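You operate a simulated robot arm through the tools that you are given. There is no shell and no other tool.

Carry out the task below with a simulated two-armed robot. There is one attempt and no reset: what you move stays moved.

## Task
Scrub the upturned blue pail clean on the round yellow brush.
Fine: run the water by the yellow swing handle and turn it off again; the pail stays on the brush; leave the other dirty pail. Where these are worked on the way, their far stop is far enough and under half their travel is too little: yellow swing handle.

It is judged by the outcome, as a careful person would: the job done as asked, and still so three seconds after it is handed in. It fails if anything else is knocked over, pushed out of place, dropped, spilled or broken.

## Robot
Two 7-joint arms with two-finger grippers on one trunk that stands fixed in place. Base frame: the origin is at the foot of the trunk, x ahead of it, y to its left, z up. Lengths are in m, angles in degrees, forces in N, time in s.
The left shoulder is at [0.078, 0.151, 1.001], the right one opposite. With the tool pointing down near the work surface each hand reaches from about 0.1 to 0.78 m from the base axis, measured 20 degrees to its own side. Payload 2.54 kg a hand.
The TCP of each hand is the grasp point between the finger pads, 0.03 m short of the fingertips. In the tool frame z runs along the fingers and y along their closing line. Largest opening 0.116 m; the body of the gripper starts 0.095 m behind the TCP.
Orientation is told as [roll, pitch, yaw] about the base's x, y, z axes, in that order, counted from this pose: with the fingers straight down and closing along the base's y, the tool's x points along the base's -x, its y along +y and its z along -z.

## Interface
- The arms move only by the tool servo_tool. It takes "left_steps", "right_steps" or both (then of equal length, played together; a hand with none holds still); each is a list of rows, each a list of 3 entries, a list of its own where there are three numbers: the turn, a rotation vector about the base's x, y, z in units of 60 degrees (1.0 is 60 degrees), then the shift along the base's x, y, z in units of 400 mm (1.0 is 400 mm), then the finger opening in m, from 0 to 0.116. In form: [[[rx, ry, rz], [dx, dy, dz], gripper], ...]. A call has 1 to 20 rows; each row is the pose to reach, as a shift and turn from the pose commanded when the call began. A call with a number of a shift or a turn outside -1 to 1 is refused whole. Rows are played at 5 a second. More than 0.05 m and 8.6 degrees between two rows, or a gripper value outside its range, and nothing of the call is played. A pose out of reach is approached as far as the arm can. The call stops where the force on the tool passes 40 N (or 10 N more than at its start, if that is more) or the arm is blocked; 0.2 s more then pass. Each finger travels about 0.072 m/s and halts on what it meets, pressing with about 23 N; the grip force reading is that of the motor and also rises with nothing between the fingers. The clock runs only during rows and for 0.2 s after the last one: add rows that repeat a pose to give the fingers time. The reply holds the time, the measured pose of the TCP, the force on the tool along the base axes, the opening and the grip force, in the units named above and with some noise, with the torque about the TCP (base axes, N m) and any sound that the robot's microphone picked up.
- Cameras (640 x 400 px; columns grow to the right, rows downward): "scene" is now at [0.1323, 0.0572, 1.18]; the picture's right is [0.67, -0.74, 0.00], its down [0.04, 0.04, -1.00] and it looks along [0.74, 0.67, 0.05] (base axes); focal length 214 px, centre (320, 200). "left" rides on the left gripper at [0.069, 0.015, -0.122] in its tool frame; the picture's right is [-0.21, 0.98, 0.00], its down [-0.83, -0.18, -0.53] and it looks along [-0.52, -0.11, 0.85] (tool axes); focal length 251 px, centre (320, 200). "right" rides on the right gripper at [0.069, -0.015, -0.122] in its tool frame; the picture's right is [0.21, 0.98, 0.00], its down [-0.83, 0.18, -0.53] and it looks along [-0.52, 0.12, 0.85] (tool axes); focal length 251 px, centre (320, 200).
- camera(camera): a new picture of that camera. It takes no simulated time.
- lift_body(by): slides the trunk up (or, below 0, down) by that many m; the arms and the scene camera ride with it, the base frame stays. It gives what a move gives, with no picture.
- turn_head(pan, tilt): turns the head with the scene camera to pan (to the left, within 80 degrees either way) and tilt (down, from -29 to 69), counted from straight ahead of the robot. It gives what a move gives.
- point_at(camera, pixels): for up to 12 pixels [column, row] of the newest picture of that camera ("zoom" is the newest enlarged one), the place [x, y, z] in the base frame of the surface seen there, good to about 0.003 m. It takes no simulated time.
- zoom(camera, box): a new picture of the part [left, top, right, bottom] of that camera's present view, enlarged. It takes no simulated time.
- close_job(): hands the job in; it is judged then, once.

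Leave the grippers open and the arms clear of the work at the hand-in unless told otherwise.

The tools are called after "Emit:" as name(argument=value, ...) on one line, values as JSON. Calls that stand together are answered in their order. servo_tool: Moves the arms, as the interface text tells. Its arguments: {"type":"object","properties":{"left_steps":{"type":"array","items":{"type":"array"}},"right_steps":{"type":"array","items":{"type":"array"}}},"required":[]} The other tools are called the same way: lift_body (by) slides the trunk up or down; turn_head (pan, tilt) turns the head that bears the scene camera; camera (camera) takes a picture; point_at (camera, pixels) gives the place of the surface under pixels of a picture; zoom (camera, box) takes an enlarged picture of a part of a camera's view; close_job () hands the job in.

At the start:

```text
time_s: 0.0
left_tool_pos: [0.3648, 0.4074, 1.215]
left_tcp_rot: [0.1, 0.1, 0.0]
left_wrist_force: [0.6, 0.6, 0.4]
left_wrist_torque: [0.0, 0.01, -0.03]
left_finger_gap: 0.1161
left_grasp_force: 0.1
right_tool_pos: [0.3287, 0.0571, 1.2138]
right_tcp_rot: [0.0, 0.0, 0.0]
right_wrist_force: [0.1, 0.4, 0.0]
right_wrist_torque: [-0.03, -0.03, 0.0]
right_finger_gap: 0.1162
right_grasp_force: 0.1
trunk travel left (down, up): [-0.238, 0.051]
head pan, tilt: [42.4, -3.0]
```

scene: 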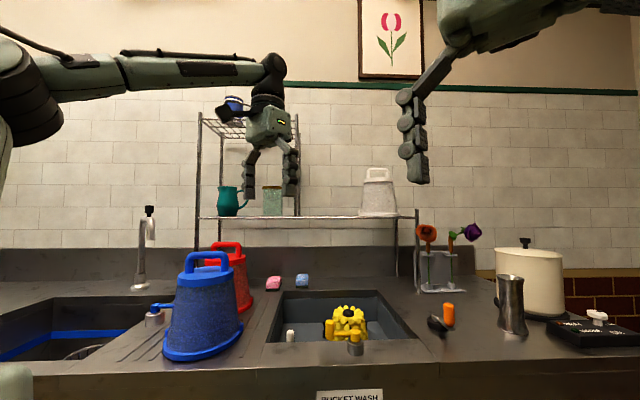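
right: 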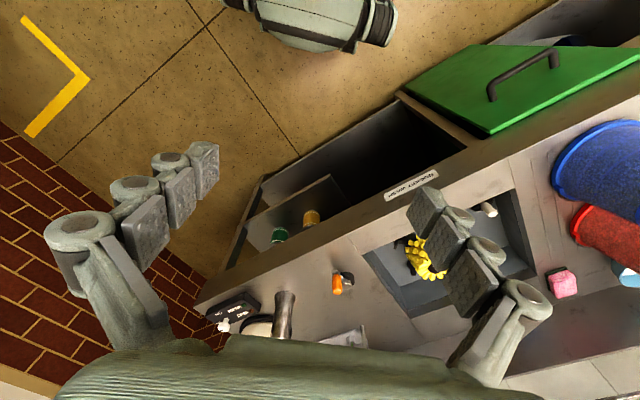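
left: 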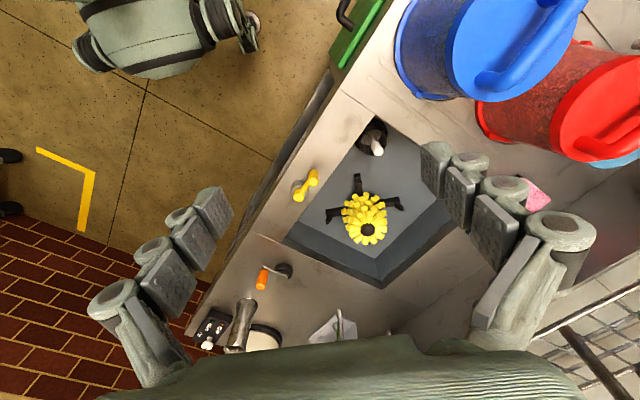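

I see a blue upturned pail (scene ~[205,310]), a red one behind it, a sink basin with a yellow round brush (~[347,322]) and a small yellow handle on the counter front rim (~[345,345]). I'll tilt the head down for a better view first.

Emit:
turn_head(pan=42, tilt=30)

Emit:
camera(camera="scene")

Emit:
camera(camera="left")

```text
time_s: 1.0
left_tool_pos: [0.364, 0.408, 1.2151]
left_tcp_rot: [0.0, -0.1, 0.0]
left_wrist_force: [0.0, -0.1, -0.9]
left_wrist_torque: [0.01, 0.0, 0.03]
left_finger_gap: 0.1161
left_grasp_force: 0.0
right_tool_pos: [0.3281, 0.0572, 1.2147]
right_tcp_rot: [0.1, 0.0, 0.0]
right_wrist_force: [0.8, -0.6, 0.2]
right_wrist_torque: [0.0, -0.01, -0.01]
right_finger_gap: 0.1163
right_grasp_force: 0.0
trunk travel left (down, up): [-0.238, 0.051]
head pan, tilt: [42.0, 30.0]
```

```text
taken
```

scene: 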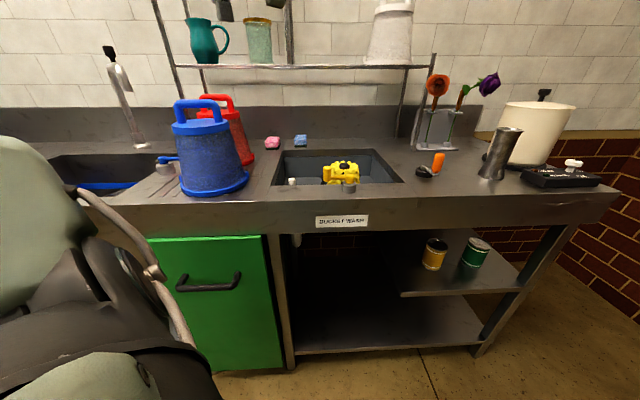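

```text
taken
```

left: 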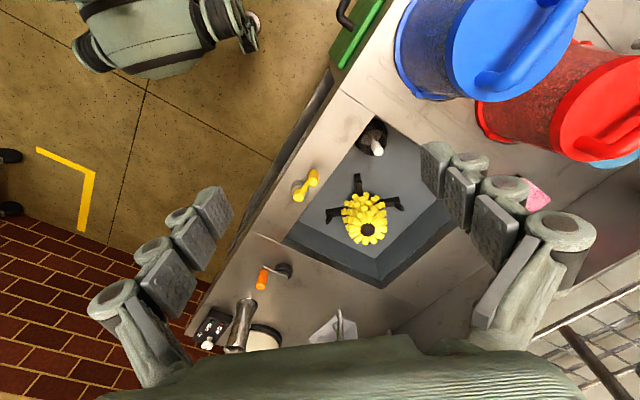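

The head view now shows the counter. I'll zoom on the sink, the brush and the pail, and get places.

Emit:
zoom(camera="scene", box=[260, 130, 420, 230])

Emit:
zoom(camera="left", box=[260, 110, 460, 235])

Emit:
point_at(camera="left", pixels=[[365, 205], [368, 231], [313, 175], [298, 193], [375, 145], [360, 125], [350, 95], [285, 243], [332, 213], [400, 205], [385, 120], [380, 275]])

Emit:
point_at(camera="scene", pixels=[[205, 102], [180, 110], [225, 110], [203, 122], [170, 130], [235, 128], [180, 192], [247, 180], [215, 195], [205, 160], [165, 158], [243, 130]])

```text
4.00 times, centred on (340, 180) of scene
```

zoom: 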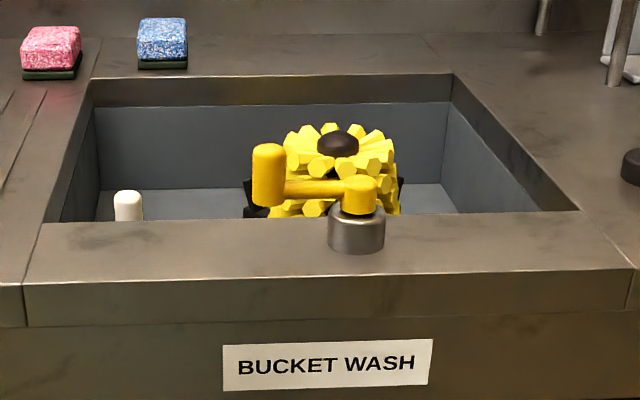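

```text
3.20 times, centred on (360, 172) of left
```

zoom: 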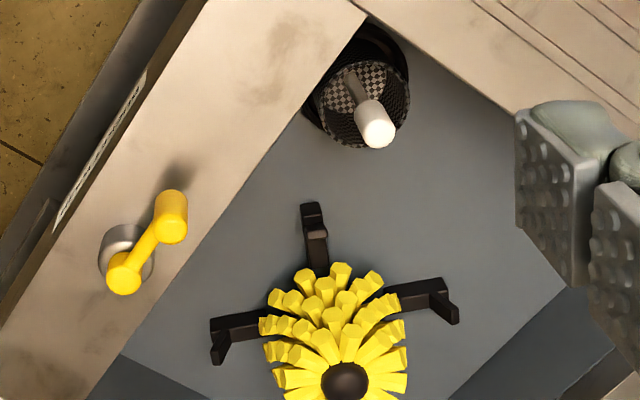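

```text
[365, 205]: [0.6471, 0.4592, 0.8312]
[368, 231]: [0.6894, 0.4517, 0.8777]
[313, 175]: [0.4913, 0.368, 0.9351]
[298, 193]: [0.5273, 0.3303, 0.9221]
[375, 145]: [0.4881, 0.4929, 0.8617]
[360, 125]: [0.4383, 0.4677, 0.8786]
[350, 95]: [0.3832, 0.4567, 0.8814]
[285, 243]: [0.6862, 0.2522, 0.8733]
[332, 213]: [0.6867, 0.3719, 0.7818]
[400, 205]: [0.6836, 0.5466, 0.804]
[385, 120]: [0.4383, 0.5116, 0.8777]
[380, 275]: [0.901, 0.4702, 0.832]
```

```text
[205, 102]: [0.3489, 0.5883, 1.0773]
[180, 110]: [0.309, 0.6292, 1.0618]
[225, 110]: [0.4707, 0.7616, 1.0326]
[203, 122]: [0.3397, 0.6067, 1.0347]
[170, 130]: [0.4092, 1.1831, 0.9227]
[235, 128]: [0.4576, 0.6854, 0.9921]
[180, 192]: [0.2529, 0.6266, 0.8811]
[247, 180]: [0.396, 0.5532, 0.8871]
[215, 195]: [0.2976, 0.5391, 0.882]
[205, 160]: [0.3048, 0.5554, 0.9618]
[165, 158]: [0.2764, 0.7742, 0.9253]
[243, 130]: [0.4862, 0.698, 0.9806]
```

The counter top is z≈0.878, the brush hub about (0.69, 0.45, 0.88) with dark arms around its base, yellow handle near (0.51, 0.35, 0.93). I'll look closer at the pail and the handle on it from both cameras.

Emit:
zoom(camera="scene", box=[150, 80, 278, 208])

Emit:
zoom(camera="left", box=[380, 0, 640, 160])

Emit:
camera(camera="right")

Emit:
point_at(camera="left", pixels=[[490, 82], [520, 60], [545, 35], [565, 15], [460, 20], [470, 100], [400, 30], [410, 80], [440, 98], [500, 20], [580, 10], [450, 60]])

```text
3.12 times, centred on (214, 144) of scene
```

zoom: 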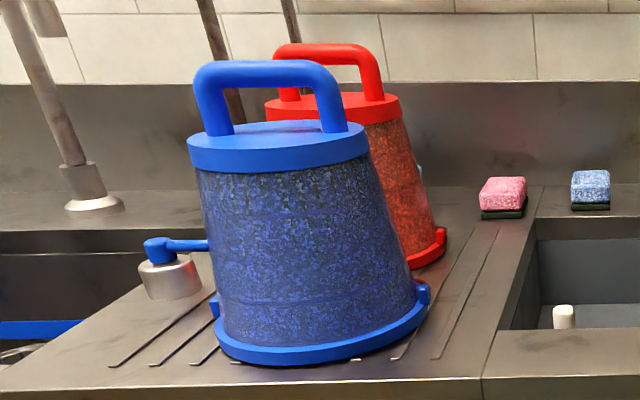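

```text
2.46 times, centred on (510, 80) of left
```

zoom: 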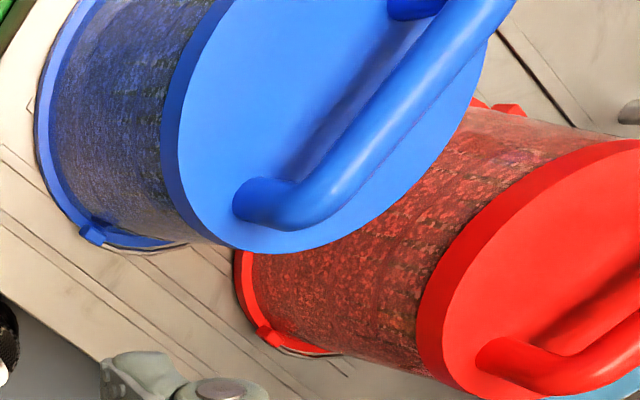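

```text
taken
```

right: 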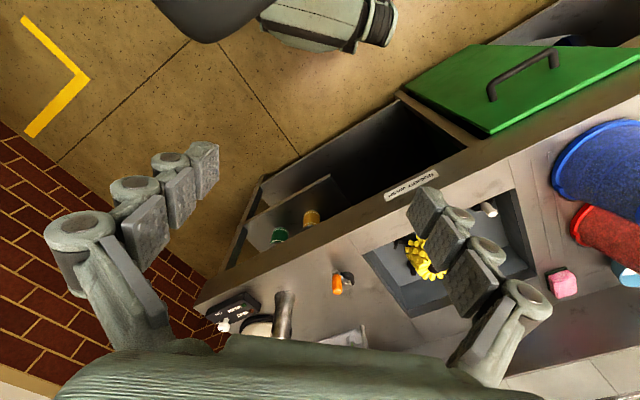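

```text
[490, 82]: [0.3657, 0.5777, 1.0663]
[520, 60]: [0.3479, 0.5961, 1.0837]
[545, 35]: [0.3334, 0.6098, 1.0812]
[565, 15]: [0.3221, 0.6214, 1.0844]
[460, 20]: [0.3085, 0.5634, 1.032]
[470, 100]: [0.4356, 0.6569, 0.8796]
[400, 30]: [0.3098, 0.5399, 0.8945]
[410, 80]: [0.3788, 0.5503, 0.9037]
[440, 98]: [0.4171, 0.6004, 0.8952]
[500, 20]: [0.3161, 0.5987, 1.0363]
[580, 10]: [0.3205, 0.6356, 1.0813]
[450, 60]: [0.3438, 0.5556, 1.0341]
```

The blue pail's handle bar runs from about (0.366,0.578) to (0.31,0.635), top at z≈1.082; direction about −44°. The brush cradle has dark arms. I'll bring the left hand (camera) nearer the brush to look at the cradle before choosing how to set the pail.

Emit:
servo_tool(left_steps=[[[0, 0, 0], [0.08, 0, -0.05], 0.116], [[0, 0, 0], [0.16, 0, -0.1], 0.116], [[0, 0, 0], [0.24, 0, -0.15], 0.116], [[0, 0, 0], [0.32, 0, -0.2], 0.116], [[0, 0, 0], [0.4, 0.02, -0.25], 0.116], [[0, 0, 0], [0.4, 0.02, -0.25], 0.116]])

Emit:
camera(camera="left")

Emit:
zoom(camera="left", box=[220, 90, 460, 240])

```text
time_s: 2.4
left_tool_pos: [0.5251, 0.4142, 1.1154]
left_tcp_rot: [0.0, -0.1, 0.0]
left_wrist_force: [1.4, 0.2, 0.3]
left_wrist_torque: [0.01, 0.02, 0.01]
left_finger_gap: 0.1161
left_grasp_force: 0.0
right_tool_pos: [0.3291, 0.0574, 1.2149]
right_tcp_rot: [0.0, 0.0, 0.0]
right_wrist_force: [-0.4, -0.2, 0.1]
right_wrist_torque: [-0.01, 0.0, 0.02]
right_finger_gap: 0.1161
right_grasp_force: 0.1
trunk travel left (down, up): [-0.238, 0.051]
head pan, tilt: [42.0, 30.0]
```

```text
taken
```

left: 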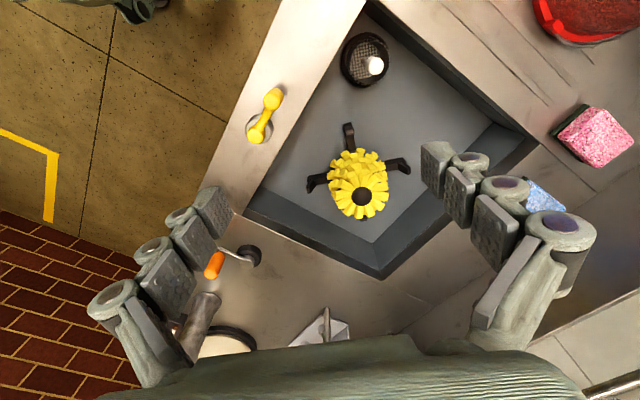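

```text
2.67 times, centred on (340, 165) of left
```

zoom: 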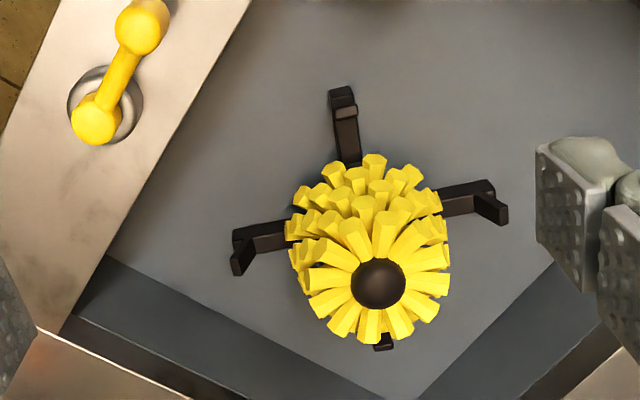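

I'll measure arm tips, posts and brush in this zoom.

Emit:
point_at(camera="zoom", pixels=[[342, 92], [346, 110], [345, 140], [237, 236], [238, 265], [265, 232], [485, 187], [498, 215], [460, 200], [384, 346], [378, 285], [366, 165]])

Emit:
zoom(camera="left", box=[290, 110, 430, 230])

```text
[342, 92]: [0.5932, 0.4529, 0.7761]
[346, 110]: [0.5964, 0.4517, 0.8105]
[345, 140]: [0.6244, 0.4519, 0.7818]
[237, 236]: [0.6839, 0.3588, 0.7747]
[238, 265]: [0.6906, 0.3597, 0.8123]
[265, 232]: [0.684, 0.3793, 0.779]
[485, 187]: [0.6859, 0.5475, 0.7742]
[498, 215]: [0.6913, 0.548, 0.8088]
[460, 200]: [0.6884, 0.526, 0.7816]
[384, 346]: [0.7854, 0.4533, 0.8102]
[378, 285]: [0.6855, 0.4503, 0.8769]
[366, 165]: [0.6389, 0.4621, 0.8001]
```

```text
3.33 times, centred on (360, 170) of left
```

zoom: 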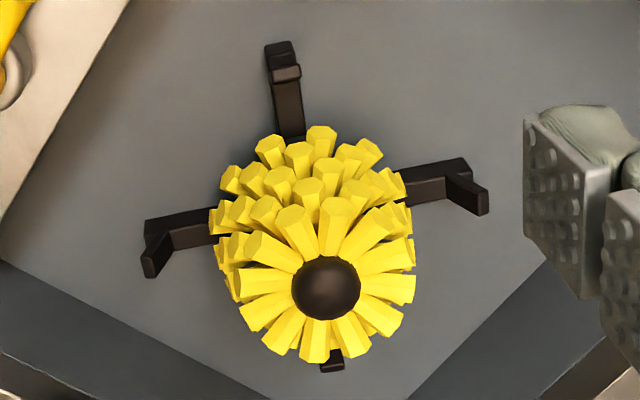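

Cradle posts (top z≈0.81) are at (0.596,0.452), (0.690,0.360), (0.691,0.548), (0.785,0.453), so the brush centre is about (0.691,0.454), post radius ≈0.094. The pail's handle and rim lugs run at −44°, i.e. between the posts, so keep that yaw. Now test reach: yaw the left hand −44° first.

Emit:
servo_tool(left_steps=[[[0, 0, -0.123], [0, 0, 0], 0.116], [[0, 0, -0.247], [0, 0, 0], 0.116], [[0, 0, -0.37], [0, 0, 0], 0.116], [[0, 0, -0.493], [0, 0, 0], 0.116], [[0, 0, -0.617], [0, 0, 0], 0.116], [[0, 0, -0.74], [0, 0, 0], 0.116], [[0, 0, -0.74], [0.1, 0.02, 0], 0.116], [[0, 0, -0.74], [0.2, 0.05, 0], 0.116], [[0, 0, -0.74], [0.3, 0.07, 0], 0.116], [[0, 0, -0.74], [0.41, 0.1, 0], 0.116], [[0, 0, -0.74], [0.41, 0.1, 0], 0.116]])

Emit:
camera(camera="scene")

Emit:
camera(camera="left")

```text
time_s: 4.8
left_tool_pos: [0.631, 0.4436, 1.0879]
left_tcp_rot: [0.0, -0.1, -44.4]
left_wrist_force: [-0.4, -0.1, -0.7]
left_wrist_torque: [0.02, -0.02, -0.01]
left_finger_gap: 0.1157
left_grasp_force: 0.1
left hand out of reach, approached as far as the arm can: row 9, 10, 11
right_tool_pos: [0.3277, 0.0571, 1.2151]
right_tcp_rot: [0.0, 0.0, -0.1]
right_wrist_force: [-0.3, -0.6, -0.4]
right_wrist_torque: [-0.02, 0.01, -0.02]
right_finger_gap: 0.116
right_grasp_force: 0.0
trunk travel left (down, up): [-0.238, 0.051]
head pan, tilt: [42.0, 30.0]
```

```text
taken
```

scene: 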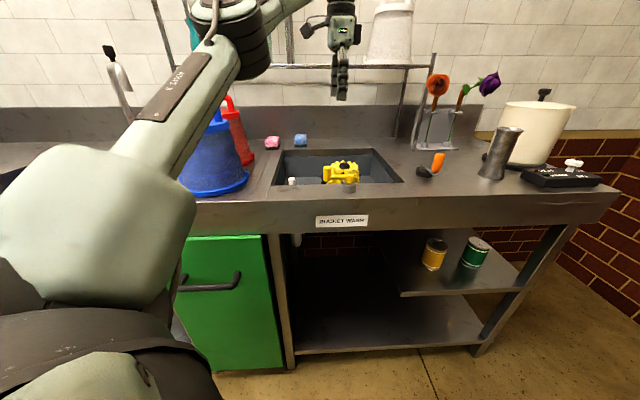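

```text
taken
```

left: 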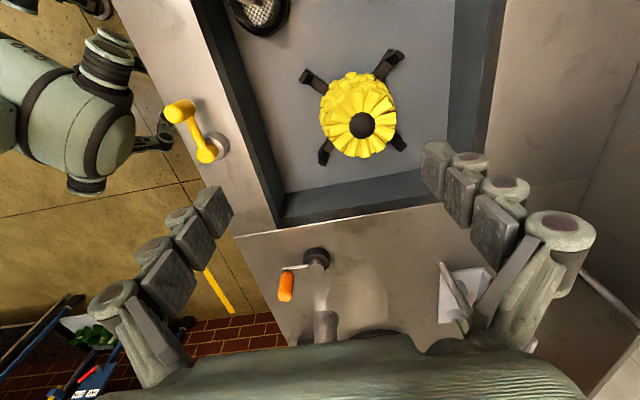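

Tool-down is out of reach over the brush (stopped at 0.631,0.444), so a tilt about the handle bar is needed. This view shows all four posts; measuring them again from here.

Emit:
zoom(camera="left", box=[280, 30, 440, 180])

Emit:
point_at(camera="left", pixels=[[305, 76], [397, 54], [322, 159], [402, 147], [362, 125], [385, 100], [331, 105], [213, 148], [207, 153], [178, 110], [286, 290], [318, 258]])

```text
2.67 times, centred on (360, 105) of left
```

zoom: 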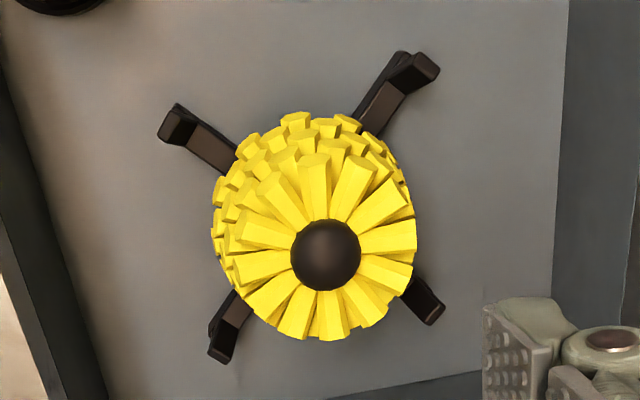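

```text
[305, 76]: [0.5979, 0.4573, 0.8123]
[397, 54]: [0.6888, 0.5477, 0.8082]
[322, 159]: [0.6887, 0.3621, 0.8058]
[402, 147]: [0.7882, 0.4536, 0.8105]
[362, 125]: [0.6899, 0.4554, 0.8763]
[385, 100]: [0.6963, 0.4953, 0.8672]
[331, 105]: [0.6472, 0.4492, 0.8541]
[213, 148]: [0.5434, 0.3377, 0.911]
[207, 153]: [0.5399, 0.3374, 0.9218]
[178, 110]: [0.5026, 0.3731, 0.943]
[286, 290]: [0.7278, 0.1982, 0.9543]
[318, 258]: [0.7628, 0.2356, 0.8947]
```

Brush centre ≈ (0.690, 0.4545). Yellow handle pivot ≈ (0.540,0.337), knob ≈ (0.503,0.373,0.943). Now raise the trunk and test tilting 30° about the bar direction (0.714,−0.70,0), pulling the hand back a little first.

Emit:
lift_body(by=0.05)

Emit:
servo_tool(left_steps=[[[0, 0, 0], [-0.1, -0.05, 0.0], 0.116], [[0, 0, 0], [-0.2, -0.05, 0.0], 0.116], [[0, 0, 0], [-0.2, -0.05, 0.0], 0.116]])

```text
time_s: 5.7
left_tool_pos: [0.63, 0.4438, 1.137]
left_tcp_rot: [0.1, 0.0, -44.4]
left_wrist_force: [-0.5, -0.3, 0.3]
left_wrist_torque: [0.0, 0.0, -0.01]
left_finger_gap: 0.116
left_grasp_force: 0.0
right_tool_pos: [0.3286, 0.057, 1.2653]
right_tcp_rot: [0.0, 0.0, 0.0]
right_wrist_force: [0.3, 0.2, -0.3]
right_wrist_torque: [0.04, 0.0, -0.02]
right_finger_gap: 0.116
right_grasp_force: 0.0
trunk travel left (down, up): [-0.288, 0.001]
head pan, tilt: [42.0, 30.0]
```

```text
time_s: 6.5
left_tool_pos: [0.5495, 0.4233, 1.1361]
left_tcp_rot: [0.1, -0.1, -44.3]
left_wrist_force: [0.3, -0.5, 1.0]
left_wrist_torque: [-0.05, 0.03, 0.02]
left_finger_gap: 0.1161
left_grasp_force: 0.1
right_tool_pos: [0.3294, 0.0565, 1.2649]
right_tcp_rot: [-0.1, 0.1, 0.0]
right_wrist_force: [-0.1, 0.2, -0.2]
right_wrist_torque: [-0.03, -0.01, 0.04]
right_finger_gap: 0.1159
right_grasp_force: 0.1
trunk travel left (down, up): [-0.288, 0.001]
head pan, tilt: [42.0, 30.0]
```

Now tilt +30° about (0.714,−0.70,0) and move to above the brush centre (z≈1.12, well above everything) to test reach.

Emit:
servo_tool(left_steps=[[[0.089, -0.0875, 0], [0, 0, 0], 0.116], [[0.178, -0.175, 0], [0, 0, 0], 0.116], [[0.268, -0.2625, 0], [0, 0, 0], 0.116], [[0.357, -0.35, 0], [0, 0, 0], 0.116], [[0.357, -0.35, 0], [0.1, 0.02, 0], 0.116], [[0.357, -0.35, 0], [0.2, 0.05, -0.02], 0.116], [[0.357, -0.35, 0], [0.28, 0.07, -0.04], 0.116], [[0.357, -0.35, 0], [0.35, 0.078, -0.04], 0.116], [[0.357, -0.35, 0], [0.35, 0.078, -0.04], 0.116]])

Emit:
camera(camera="scene")

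Emit:
camera(camera="left")

```text
time_s: 8.5
left_tool_pos: [0.6902, 0.4547, 1.1204]
left_tcp_rot: [30.1, -0.1, -44.6]
left_wrist_force: [-0.3, 0.1, 0.0]
left_wrist_torque: [0.0, 0.02, -0.01]
left_finger_gap: 0.1158
left_grasp_force: 0.0
right_tool_pos: [0.3283, 0.0563, 1.2638]
right_tcp_rot: [0.0, 0.0, 0.0]
right_wrist_force: [1.1, -0.8, 0.3]
right_wrist_torque: [0.01, 0.03, -0.03]
right_finger_gap: 0.1161
right_grasp_force: 0.1
trunk travel left (down, up): [-0.288, 0.001]
head pan, tilt: [42.0, 30.0]
```

```text
taken
```

scene: 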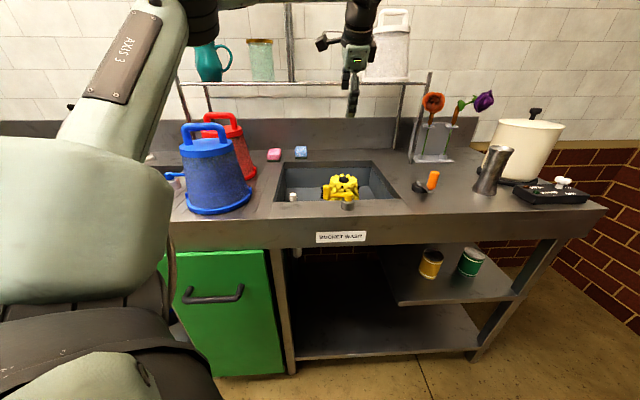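

```text
taken
```

left: 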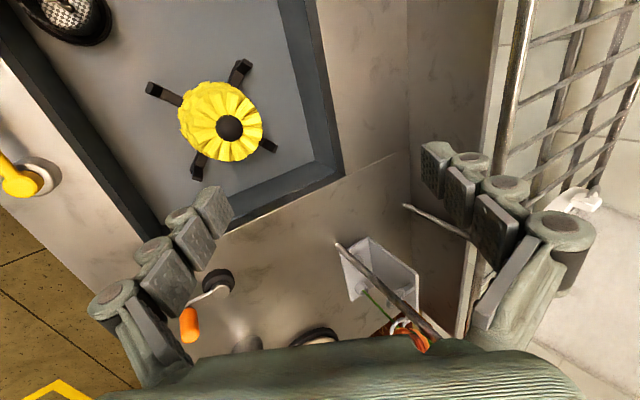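

Reach with 30° tilt is confirmed (0.690,0.4547,1.120). Before going back, check where the shelf and its rods are relative to my hand's path.

Emit:
point_at(camera="scene", pixels=[[300, 82], [200, 82], [427, 85], [410, 125], [205, 95], [220, 117], [240, 125], [248, 165], [240, 190], [160, 178], [293, 198], [347, 203]])

Emit:
point_at(camera="left", pixels=[[515, 60], [420, 210], [500, 150], [340, 245], [400, 330], [218, 280], [190, 325]])

```text
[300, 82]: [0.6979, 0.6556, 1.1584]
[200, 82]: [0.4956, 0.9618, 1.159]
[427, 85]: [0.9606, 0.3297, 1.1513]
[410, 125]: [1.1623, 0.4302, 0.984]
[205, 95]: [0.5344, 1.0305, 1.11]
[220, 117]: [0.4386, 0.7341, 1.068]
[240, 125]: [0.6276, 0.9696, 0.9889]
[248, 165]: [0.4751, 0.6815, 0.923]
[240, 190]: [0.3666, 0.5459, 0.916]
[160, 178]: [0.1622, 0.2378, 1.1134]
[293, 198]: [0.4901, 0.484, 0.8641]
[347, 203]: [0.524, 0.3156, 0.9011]
```

```text
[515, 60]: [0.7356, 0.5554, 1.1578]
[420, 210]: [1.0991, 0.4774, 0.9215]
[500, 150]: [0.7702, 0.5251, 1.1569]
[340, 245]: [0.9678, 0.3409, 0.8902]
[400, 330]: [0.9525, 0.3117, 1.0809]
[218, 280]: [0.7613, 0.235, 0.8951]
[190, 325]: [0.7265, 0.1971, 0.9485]
```

The shelf's front edge is along x+y≈1.29 at z≈1.158; the pail and hand will stay clear of it. Now go to a pre-grasp position above the blue pail handle (z≈1.20), keeping the tilt.

Emit:
servo_tool(left_steps=[[[0, 0, 0], [-0.1, 0.0, 0.05], 0.116], [[0, 0, 0], [-0.2, 0.04, 0.1], 0.116], [[0, 0, 0], [-0.3, 0.08, 0.15], 0.116], [[0, 0, 0], [-0.4, 0.12, 0.2], 0.116], [[0, 0, 0], [-0.5, 0.16, 0.22], 0.116], [[0, 0, 0], [-0.6, 0.2, 0.24], 0.116], [[0, 0, 0], [-0.7, 0.26, 0.25], 0.116], [[0, 0, 0], [-0.8, 0.31, 0.25], 0.116], [[0, 0, 0], [-0.88, 0.36, 0.25], 0.116], [[0, 0, 0], [-0.88, 0.36, 0.25], 0.116]])

Emit:
camera(camera="left")

Emit:
camera(camera="scene")

```text
time_s: 10.7
left_tool_pos: [0.3383, 0.5979, 1.2207]
left_tcp_rot: [30.2, 0.0, -44.5]
left_wrist_force: [-0.3, 0.4, 0.2]
left_wrist_torque: [0.0, 0.0, 0.02]
left_finger_gap: 0.1159
left_grasp_force: 0.1
right_tool_pos: [0.3278, 0.0576, 1.2658]
right_tcp_rot: [0.0, -0.1, 0.0]
right_wrist_force: [0.1, 0.5, 0.4]
right_wrist_torque: [0.02, -0.03, 0.04]
right_finger_gap: 0.1162
right_grasp_force: 0.1
trunk travel left (down, up): [-0.288, 0.001]
head pan, tilt: [42.0, 30.0]
```

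```text
taken
```

left: 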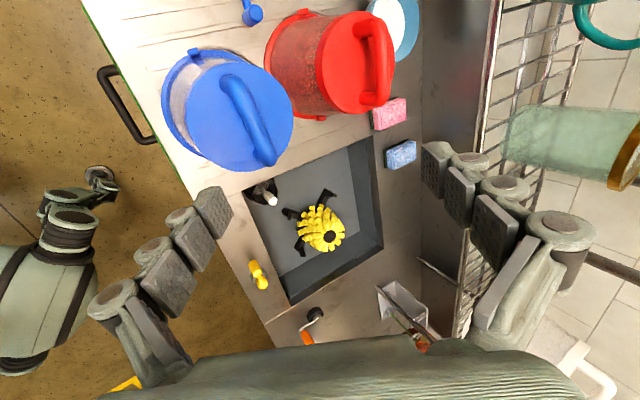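

```text
taken
```

scene: 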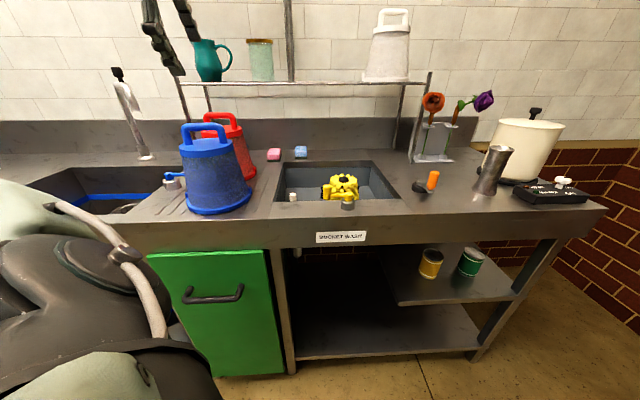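

Good view of the pail and its handle (left cam ~[245,120]). Zoom and measure the bar ends, lid and rim.

Emit:
zoom(camera="left", box=[150, 30, 310, 190])

Emit:
point_at(camera="left", pixels=[[230, 82], [240, 100], [248, 118], [258, 138], [267, 157], [184, 120], [205, 80], [285, 90], [292, 120], [248, 168], [205, 150], [225, 130]])

Emit:
zoom(camera="scene", box=[165, 110, 265, 220])

```text
2.50 times, centred on (230, 110) of left
```

zoom: 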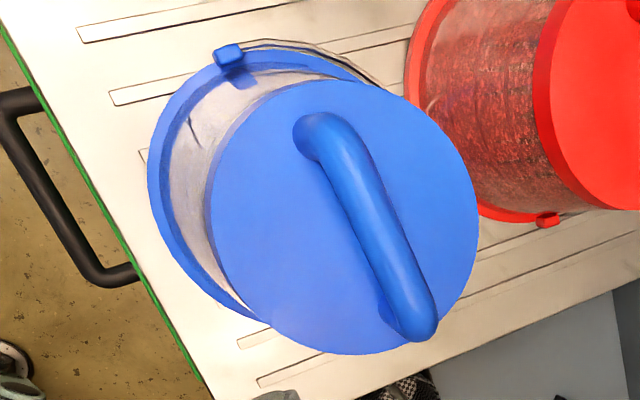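

```text
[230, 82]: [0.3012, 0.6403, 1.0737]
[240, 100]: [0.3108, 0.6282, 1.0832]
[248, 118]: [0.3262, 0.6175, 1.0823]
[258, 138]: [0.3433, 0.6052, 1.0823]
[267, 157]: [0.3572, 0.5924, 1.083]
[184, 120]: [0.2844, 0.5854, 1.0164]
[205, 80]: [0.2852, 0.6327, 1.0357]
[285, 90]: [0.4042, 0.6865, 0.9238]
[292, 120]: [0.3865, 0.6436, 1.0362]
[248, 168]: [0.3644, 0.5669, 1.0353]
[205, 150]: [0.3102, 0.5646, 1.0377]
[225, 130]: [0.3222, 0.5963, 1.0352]
```

```text
3.64 times, centred on (215, 165) of scene
```

zoom: 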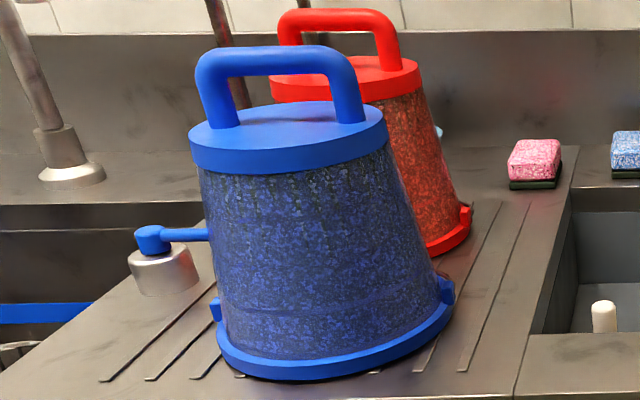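

I'll re-zoom on the left view to fit the lid circle and lower rim precisely.

Emit:
zoom(camera="left", box=[150, 30, 310, 190])

Emit:
point_at(camera="zoom", pixels=[[218, 190], [330, 90], [468, 205], [340, 343], [400, 112], [246, 290], [440, 300], [262, 120], [156, 170], [166, 235], [190, 100], [228, 52]])

Emit:
point_at(camera="zoom", pixels=[[320, 125], [345, 165], [360, 195], [380, 235], [400, 275], [420, 320], [325, 165], [375, 165], [300, 45], [180, 285], [230, 308], [545, 220]])

```text
2.50 times, centred on (230, 110) of left
```

zoom: 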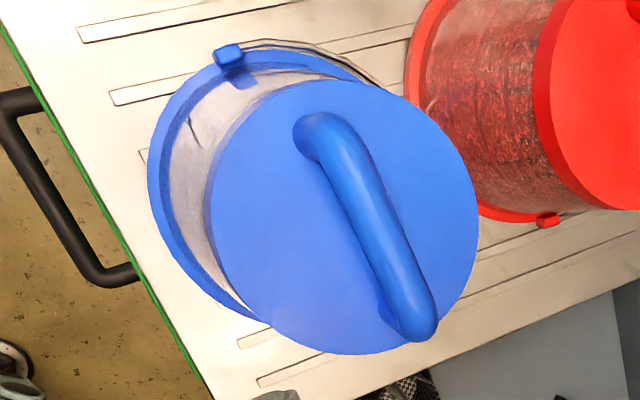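

```text
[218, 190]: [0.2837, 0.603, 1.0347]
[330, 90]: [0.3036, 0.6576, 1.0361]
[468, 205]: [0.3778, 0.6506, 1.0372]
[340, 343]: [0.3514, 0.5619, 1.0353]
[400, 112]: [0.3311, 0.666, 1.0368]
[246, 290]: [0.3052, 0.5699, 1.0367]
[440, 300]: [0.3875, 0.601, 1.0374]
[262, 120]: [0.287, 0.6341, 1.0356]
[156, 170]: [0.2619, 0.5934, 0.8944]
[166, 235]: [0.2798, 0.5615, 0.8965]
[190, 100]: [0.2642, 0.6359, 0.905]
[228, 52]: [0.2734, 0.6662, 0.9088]
```

```text
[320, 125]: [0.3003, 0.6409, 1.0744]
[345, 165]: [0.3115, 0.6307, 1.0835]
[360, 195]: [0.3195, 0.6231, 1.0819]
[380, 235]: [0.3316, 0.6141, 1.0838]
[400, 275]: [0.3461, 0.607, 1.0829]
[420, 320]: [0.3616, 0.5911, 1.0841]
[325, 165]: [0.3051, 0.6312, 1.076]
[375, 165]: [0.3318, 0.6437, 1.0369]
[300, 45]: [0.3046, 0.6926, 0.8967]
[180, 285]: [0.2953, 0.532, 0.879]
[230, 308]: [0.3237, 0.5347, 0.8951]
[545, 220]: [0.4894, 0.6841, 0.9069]
```

Lid fit: centre (0.336,0.614), radius ≈0.056, top z 1.036; rim radius ≈0.084 (fits inside the cradle posts); bar top z 1.083, diameter ≈0.02. I'll go to a standoff 0.1 m back along the tool axis from the grasp point (0.331,0.609,1.085) and narrow the fingers to 0.044.

Emit:
servo_tool(left_steps=[[[0, 0, 0], [-0.05, -0.03, -0.06], 0.1], [[0, 0, 0], [-0.1055, -0.0615, -0.1225], 0.07], [[0, 0, 0], [-0.1055, -0.0615, -0.1225], 0.044], [[0, 0, 0], [-0.1055, -0.0615, -0.1225], 0.044], [[0, 0, 0], [-0.1055, -0.0615, -0.1225], 0.044]])

Emit:
camera(camera="left")

Emit:
camera(camera="scene")

```text
time_s: 11.9
left_tool_pos: [0.2967, 0.5733, 1.1719]
left_tcp_rot: [30.1, 0.0, -44.5]
left_wrist_force: [0.1, 0.6, 0.1]
left_wrist_torque: [-0.01, 0.02, 0.01]
left_finger_gap: 0.0439
left_grasp_force: 0.2
right_tool_pos: [0.3285, 0.0561, 1.2651]
right_tcp_rot: [0.0, 0.0, 0.0]
right_wrist_force: [0.3, -0.2, 0.0]
right_wrist_torque: [0.01, -0.02, 0.0]
right_finger_gap: 0.1162
right_grasp_force: 0.0
trunk travel left (down, up): [-0.288, 0.001]
head pan, tilt: [42.0, 30.0]
```

```text
taken
```

left: 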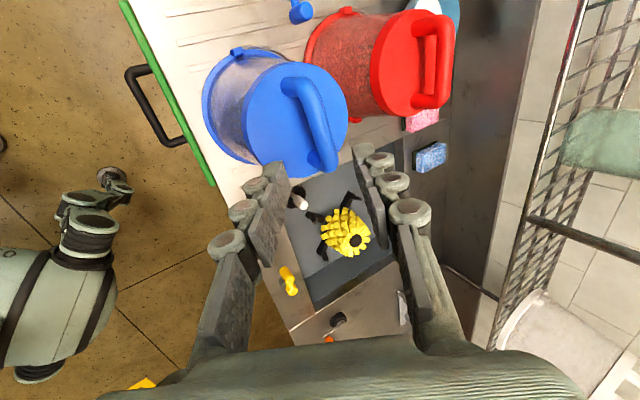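

```text
taken
```

scene: 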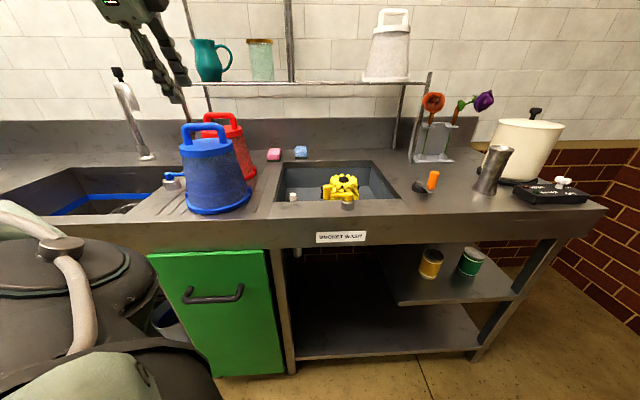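

The bar appears slightly left of and rotated about 5° from the tool axis. Zoom for a more accurate estimate of the bar.

Emit:
zoom(camera="left", box=[240, 60, 370, 180])

Emit:
point_at(camera="left", pixels=[[292, 90], [298, 100], [304, 110], [309, 120], [314, 130], [318, 140], [322, 150], [326, 162], [254, 103], [345, 110], [300, 65], [292, 150]])

```text
3.33 times, centred on (305, 120) of left
```

zoom: 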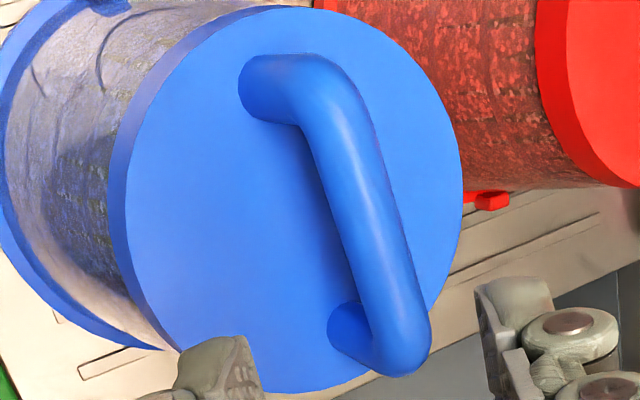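

```text
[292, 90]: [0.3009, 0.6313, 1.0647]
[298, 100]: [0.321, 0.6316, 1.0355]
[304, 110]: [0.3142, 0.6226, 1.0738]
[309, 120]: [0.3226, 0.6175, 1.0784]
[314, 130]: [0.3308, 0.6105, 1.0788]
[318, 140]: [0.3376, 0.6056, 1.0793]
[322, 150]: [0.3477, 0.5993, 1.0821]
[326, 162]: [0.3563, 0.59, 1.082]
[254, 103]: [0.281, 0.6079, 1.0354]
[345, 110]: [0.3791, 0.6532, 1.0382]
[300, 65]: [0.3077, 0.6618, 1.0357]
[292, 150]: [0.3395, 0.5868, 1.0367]
```

Fit the lid circle again from this closer view.

Emit:
point_at(camera="zoom", pixels=[[116, 190], [142, 112], [200, 52], [290, 13], [372, 38], [430, 92], [457, 165], [450, 230], [432, 275], [145, 275], [300, 386], [340, 380]])

Emit:
point_at(camera="zoom", pixels=[[325, 90], [340, 130], [352, 165], [364, 200], [375, 235], [385, 270], [395, 305], [405, 345], [280, 85], [350, 325], [5, 130], [130, 340]])

```text
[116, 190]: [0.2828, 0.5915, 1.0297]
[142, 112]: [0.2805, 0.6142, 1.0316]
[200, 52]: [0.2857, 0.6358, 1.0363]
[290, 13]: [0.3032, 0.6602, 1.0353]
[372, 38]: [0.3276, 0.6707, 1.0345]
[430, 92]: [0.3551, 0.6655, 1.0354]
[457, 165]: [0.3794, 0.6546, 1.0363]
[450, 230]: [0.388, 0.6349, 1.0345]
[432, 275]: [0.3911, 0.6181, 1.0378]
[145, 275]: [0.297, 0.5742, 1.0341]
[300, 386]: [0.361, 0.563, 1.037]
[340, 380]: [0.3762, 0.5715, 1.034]
```

```text
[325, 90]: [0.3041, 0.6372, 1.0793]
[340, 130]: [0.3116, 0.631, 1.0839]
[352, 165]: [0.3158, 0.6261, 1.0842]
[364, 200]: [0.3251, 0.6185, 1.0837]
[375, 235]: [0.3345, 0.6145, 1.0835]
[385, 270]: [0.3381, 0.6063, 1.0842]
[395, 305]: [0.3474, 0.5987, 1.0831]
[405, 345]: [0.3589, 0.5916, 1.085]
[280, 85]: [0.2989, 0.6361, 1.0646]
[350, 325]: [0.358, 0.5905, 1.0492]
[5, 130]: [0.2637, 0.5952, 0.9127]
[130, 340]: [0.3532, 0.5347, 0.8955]
```

Fits agree: lid centre (0.336,0.614), bar direction ≈ −40°, bar centre z≈1.074. I'll add +4.5° yaw, then advance 0.06 of the 0.1 m along the tool axis and check.

Emit:
servo_tool(left_steps=[[[0, 0, 0.075], [0.007, -0.0075, 0.002], 0.044], [[0, 0, 0.075], [0.023, 0.011, -0.041], 0.044], [[0, 0, 0.075], [0.039, 0.03, -0.085], 0.044], [[0, 0, 0.075], [0.055, 0.05, -0.128], 0.044], [[0, 0, 0.075], [0.055, 0.05, -0.128], 0.044]])

Emit:
camera(camera="left")

Emit:
zoom(camera="scene", box=[140, 60, 270, 200])

```text
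time_s: 13.1
left_tool_pos: [0.3189, 0.5939, 1.1212]
left_tcp_rot: [30.2, -0.1, -39.9]
left_wrist_force: [0.0, -0.4, 0.2]
left_wrist_torque: [-0.01, -0.02, 0.0]
left_finger_gap: 0.044
left_grasp_force: 0.0
right_tool_pos: [0.3286, 0.057, 1.2658]
right_tcp_rot: [-0.1, 0.1, 0.0]
right_wrist_force: [-0.7, -0.5, -0.5]
right_wrist_torque: [0.0, -0.04, -0.01]
right_finger_gap: 0.1161
right_grasp_force: 0.0
trunk travel left (down, up): [-0.288, 0.001]
head pan, tilt: [42.0, 30.0]
```

```text
taken
```

left: 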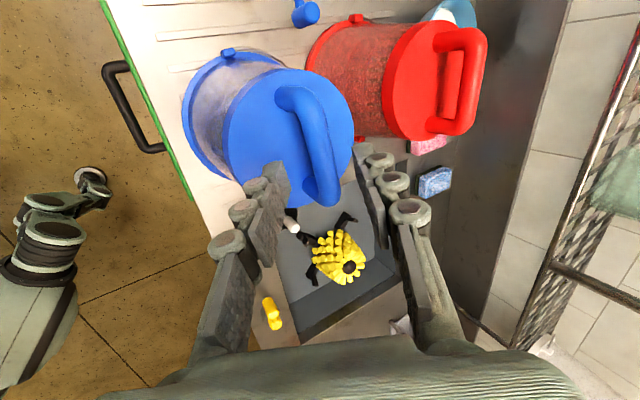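

```text
2.86 times, centred on (205, 130) of scene
```

zoom: 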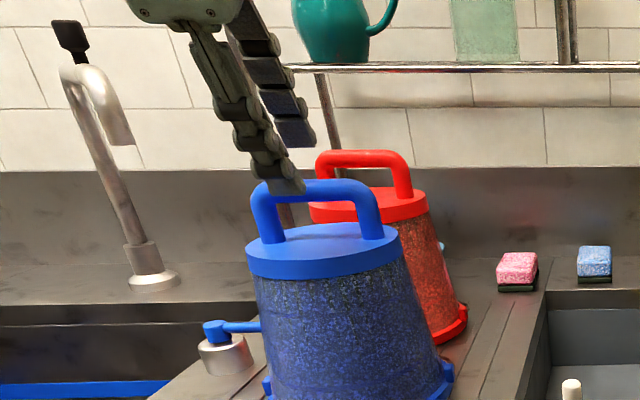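

I want to verify alignment along the bar before closing in: zoom in the scene view and measure the fingertips and the bar directly.

Emit:
zoom(camera="scene", box=[170, 80, 250, 160])

Emit:
zoom(camera="left", box=[230, 60, 410, 240])

```text
5.00 times, centred on (210, 120) of scene
```

zoom: 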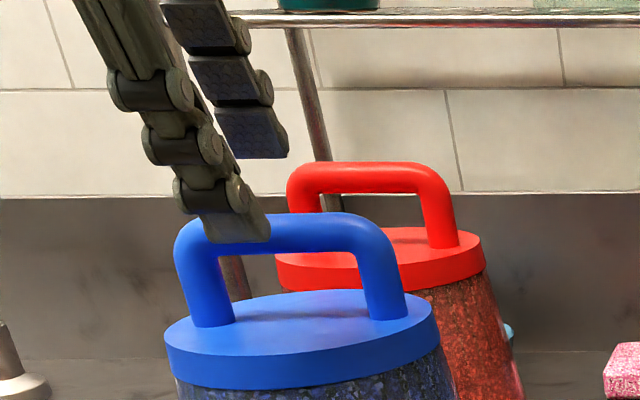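

```text
2.22 times, centred on (320, 150) of left
```

zoom: 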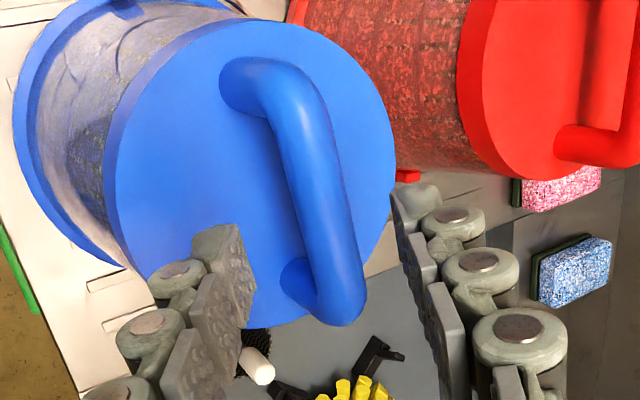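

Take fresh pictures and point at fingertips and bar in both.

Emit:
camera(camera="scene")

Emit:
point_at(camera="scene", pixels=[[193.6, 125], [189, 120], [197, 127], [197, 107], [194, 100], [203, 127], [190, 130], [215, 125], [220, 130], [184, 140], [222, 140]])

Emit:
point_at(camera="zoom", pixels=[[230, 240], [240, 300], [410, 220], [425, 260], [285, 95], [310, 150], [330, 210], [345, 270], [350, 310], [245, 85], [300, 280]])

```text
taken
```

scene: 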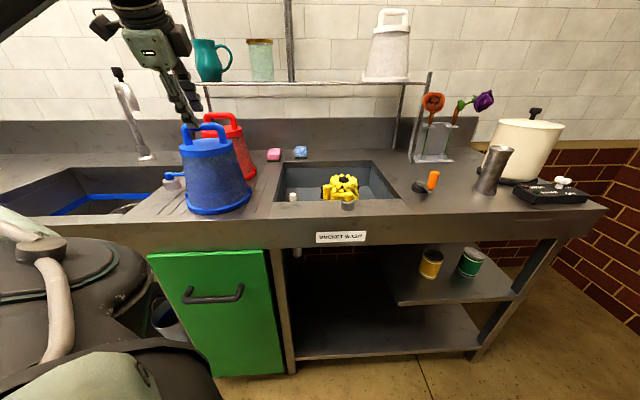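

```text
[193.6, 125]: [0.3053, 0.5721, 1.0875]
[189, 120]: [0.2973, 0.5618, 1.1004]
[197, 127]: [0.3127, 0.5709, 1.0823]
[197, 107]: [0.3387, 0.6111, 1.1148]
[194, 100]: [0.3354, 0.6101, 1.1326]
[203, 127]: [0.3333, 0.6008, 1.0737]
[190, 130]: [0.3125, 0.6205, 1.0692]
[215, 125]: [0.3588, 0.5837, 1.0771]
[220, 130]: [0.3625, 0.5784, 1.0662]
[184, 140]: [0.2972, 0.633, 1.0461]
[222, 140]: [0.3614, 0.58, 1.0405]
```

```text
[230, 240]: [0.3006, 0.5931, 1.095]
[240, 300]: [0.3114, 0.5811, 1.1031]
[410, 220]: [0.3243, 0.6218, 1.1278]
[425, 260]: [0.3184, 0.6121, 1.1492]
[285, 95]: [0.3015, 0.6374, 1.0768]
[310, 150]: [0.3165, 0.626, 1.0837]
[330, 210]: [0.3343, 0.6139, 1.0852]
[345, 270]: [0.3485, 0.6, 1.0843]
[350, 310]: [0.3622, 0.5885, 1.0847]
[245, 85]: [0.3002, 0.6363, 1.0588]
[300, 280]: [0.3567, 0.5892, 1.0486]
```

Measurements agree: bar uprights centre at (0.336,0.6125), direction −40°, and the fingers are centred along it. Final approach of 0.04 m.

Emit:
servo_tool(left_steps=[[[0, 0, 0], [0.0105, 0.0122, -0.029], 0.044], [[0, 0, 0], [0.021, 0.0245, -0.058], 0.044], [[0, 0, 0], [0.0315, 0.0367, -0.0878], 0.044], [[0, 0, 0], [0.0315, 0.0367, -0.0878], 0.044]])

Emit:
camera(camera="left")

Emit:
zoom(camera="scene", box=[170, 80, 250, 160])

```text
time_s: 14.1
left_tool_pos: [0.3308, 0.609, 1.0859]
left_tcp_rot: [30.1, -0.2, -40.1]
left_wrist_force: [-0.4, -0.4, -0.5]
left_wrist_torque: [0.04, 0.0, 0.0]
left_finger_gap: 0.0435
left_grasp_force: 0.0
right_tool_pos: [0.3277, 0.0571, 1.2649]
right_tcp_rot: [0.1, 0.0, 0.0]
right_wrist_force: [-0.6, -0.2, -0.4]
right_wrist_torque: [0.0, -0.01, -0.04]
right_finger_gap: 0.1162
right_grasp_force: 0.1
trunk travel left (down, up): [-0.288, 0.001]
head pan, tilt: [42.0, 30.0]
```

```text
taken
```

left: 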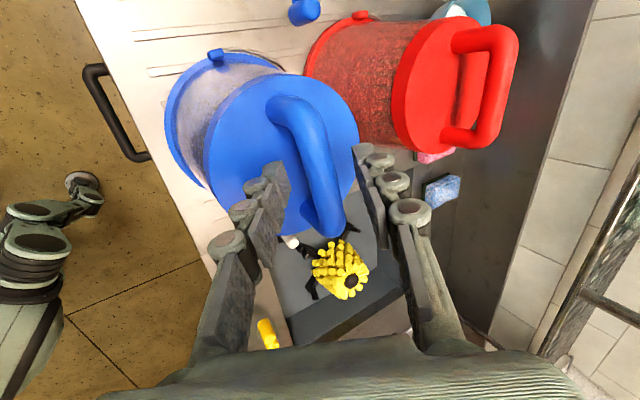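

```text
5.00 times, centred on (210, 120) of scene
```

zoom: 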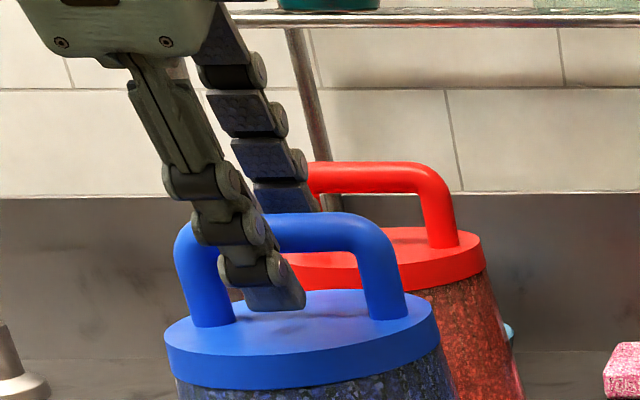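

The fingers straddle the bar (near finger in front of it, above the lid). Close the grip in place.

Emit:
servo_tool(left_steps=[[[0, 0, 0], [0, 0, 0], 0.01], [[0, 0, 0], [0, 0, 0], 0.0], [[0, 0, 0], [0, 0, 0], 0.0], [[0, 0, 0], [0, 0, 0], 0.0]])

Emit:
zoom(camera="scene", box=[160, 80, 260, 220])

Emit:
camera(camera="left")

```text
time_s: 15.1
left_tool_pos: [0.3303, 0.608, 1.0869]
left_tcp_rot: [30.1, -0.2, -39.9]
left_wrist_force: [1.1, 1.4, 2.3]
left_wrist_torque: [-0.28, -0.39, 0.17]
left_finger_gap: 0.0168
left_grasp_force: 22.6
right_tool_pos: [0.3284, 0.0572, 1.2655]
right_tcp_rot: [0.1, 0.0, 0.0]
right_wrist_force: [0.3, 1.0, -0.4]
right_wrist_torque: [-0.04, -0.01, 0.04]
right_finger_gap: 0.1158
right_grasp_force: 0.1
trunk travel left (down, up): [-0.288, 0.001]
head pan, tilt: [42.0, 30.0]
```

```text
2.86 times, centred on (210, 150) of scene
```

zoom: 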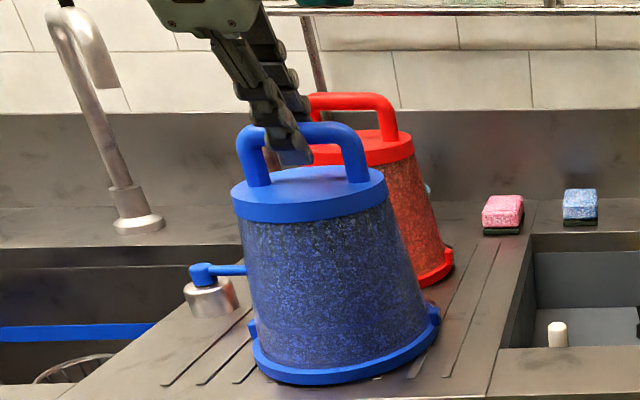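

```text
taken
```

left: 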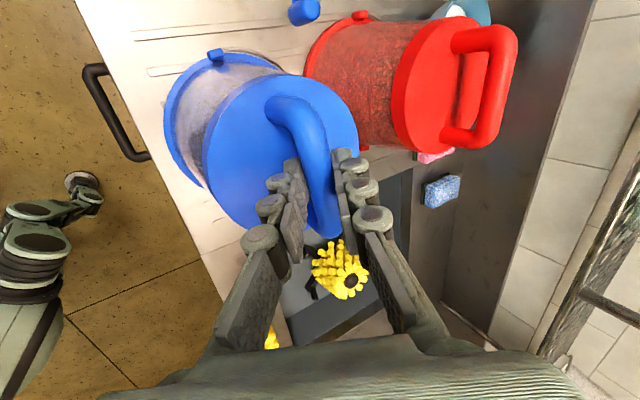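

Gripped (gap 0.0168, 22.6 N). Lift straight up 0.04 m and check.

Emit:
servo_tool(left_steps=[[[0, 0, 0], [0, 0, 0.025], 0.0], [[0, 0, 0], [0, 0, 0.05], 0.0], [[0, 0, 0], [0, 0, 0.075], 0.0], [[0, 0, 0], [0, 0, 0.1], 0.0], [[0, 0, 0], [0, 0, 0.1], 0.0]])

Emit:
camera(camera="scene")

Emit:
zoom(camera="scene", box=[150, 80, 270, 220])

```text
time_s: 16.3
left_tool_pos: [0.3301, 0.6098, 1.1263]
left_tcp_rot: [30.0, 0.0, -39.9]
left_wrist_force: [0.5, 0.6, -2.3]
left_wrist_torque: [0.0, 0.0, 0.02]
left_finger_gap: 0.0168
left_grasp_force: 23.5
right_tool_pos: [0.3289, 0.0566, 1.2642]
right_tcp_rot: [0.0, -0.1, 0.0]
right_wrist_force: [0.6, 0.0, -0.4]
right_wrist_torque: [-0.02, -0.01, 0.02]
right_finger_gap: 0.1157
right_grasp_force: 0.0
trunk travel left (down, up): [-0.288, 0.001]
head pan, tilt: [42.0, 30.0]
```

```text
taken
```

scene: 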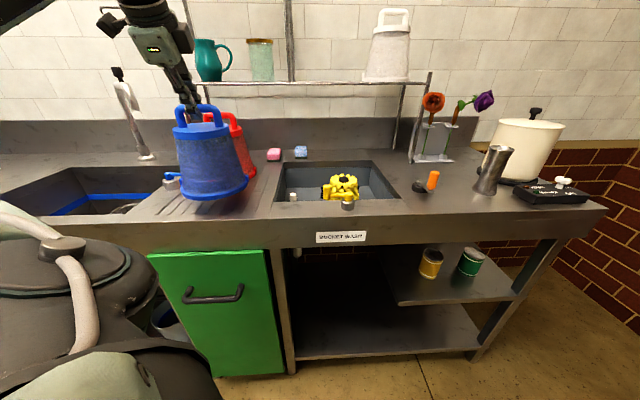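

```text
2.86 times, centred on (210, 150) of scene
```

zoom: 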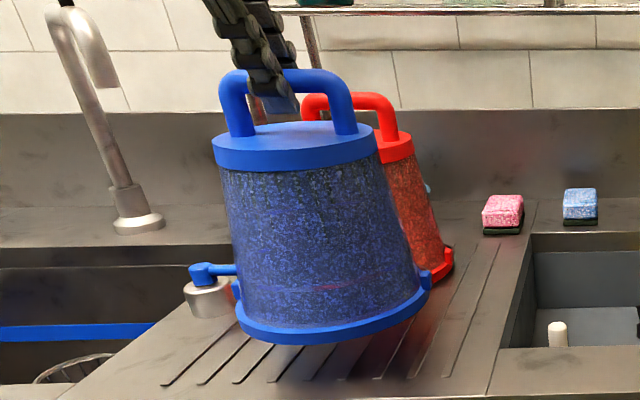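

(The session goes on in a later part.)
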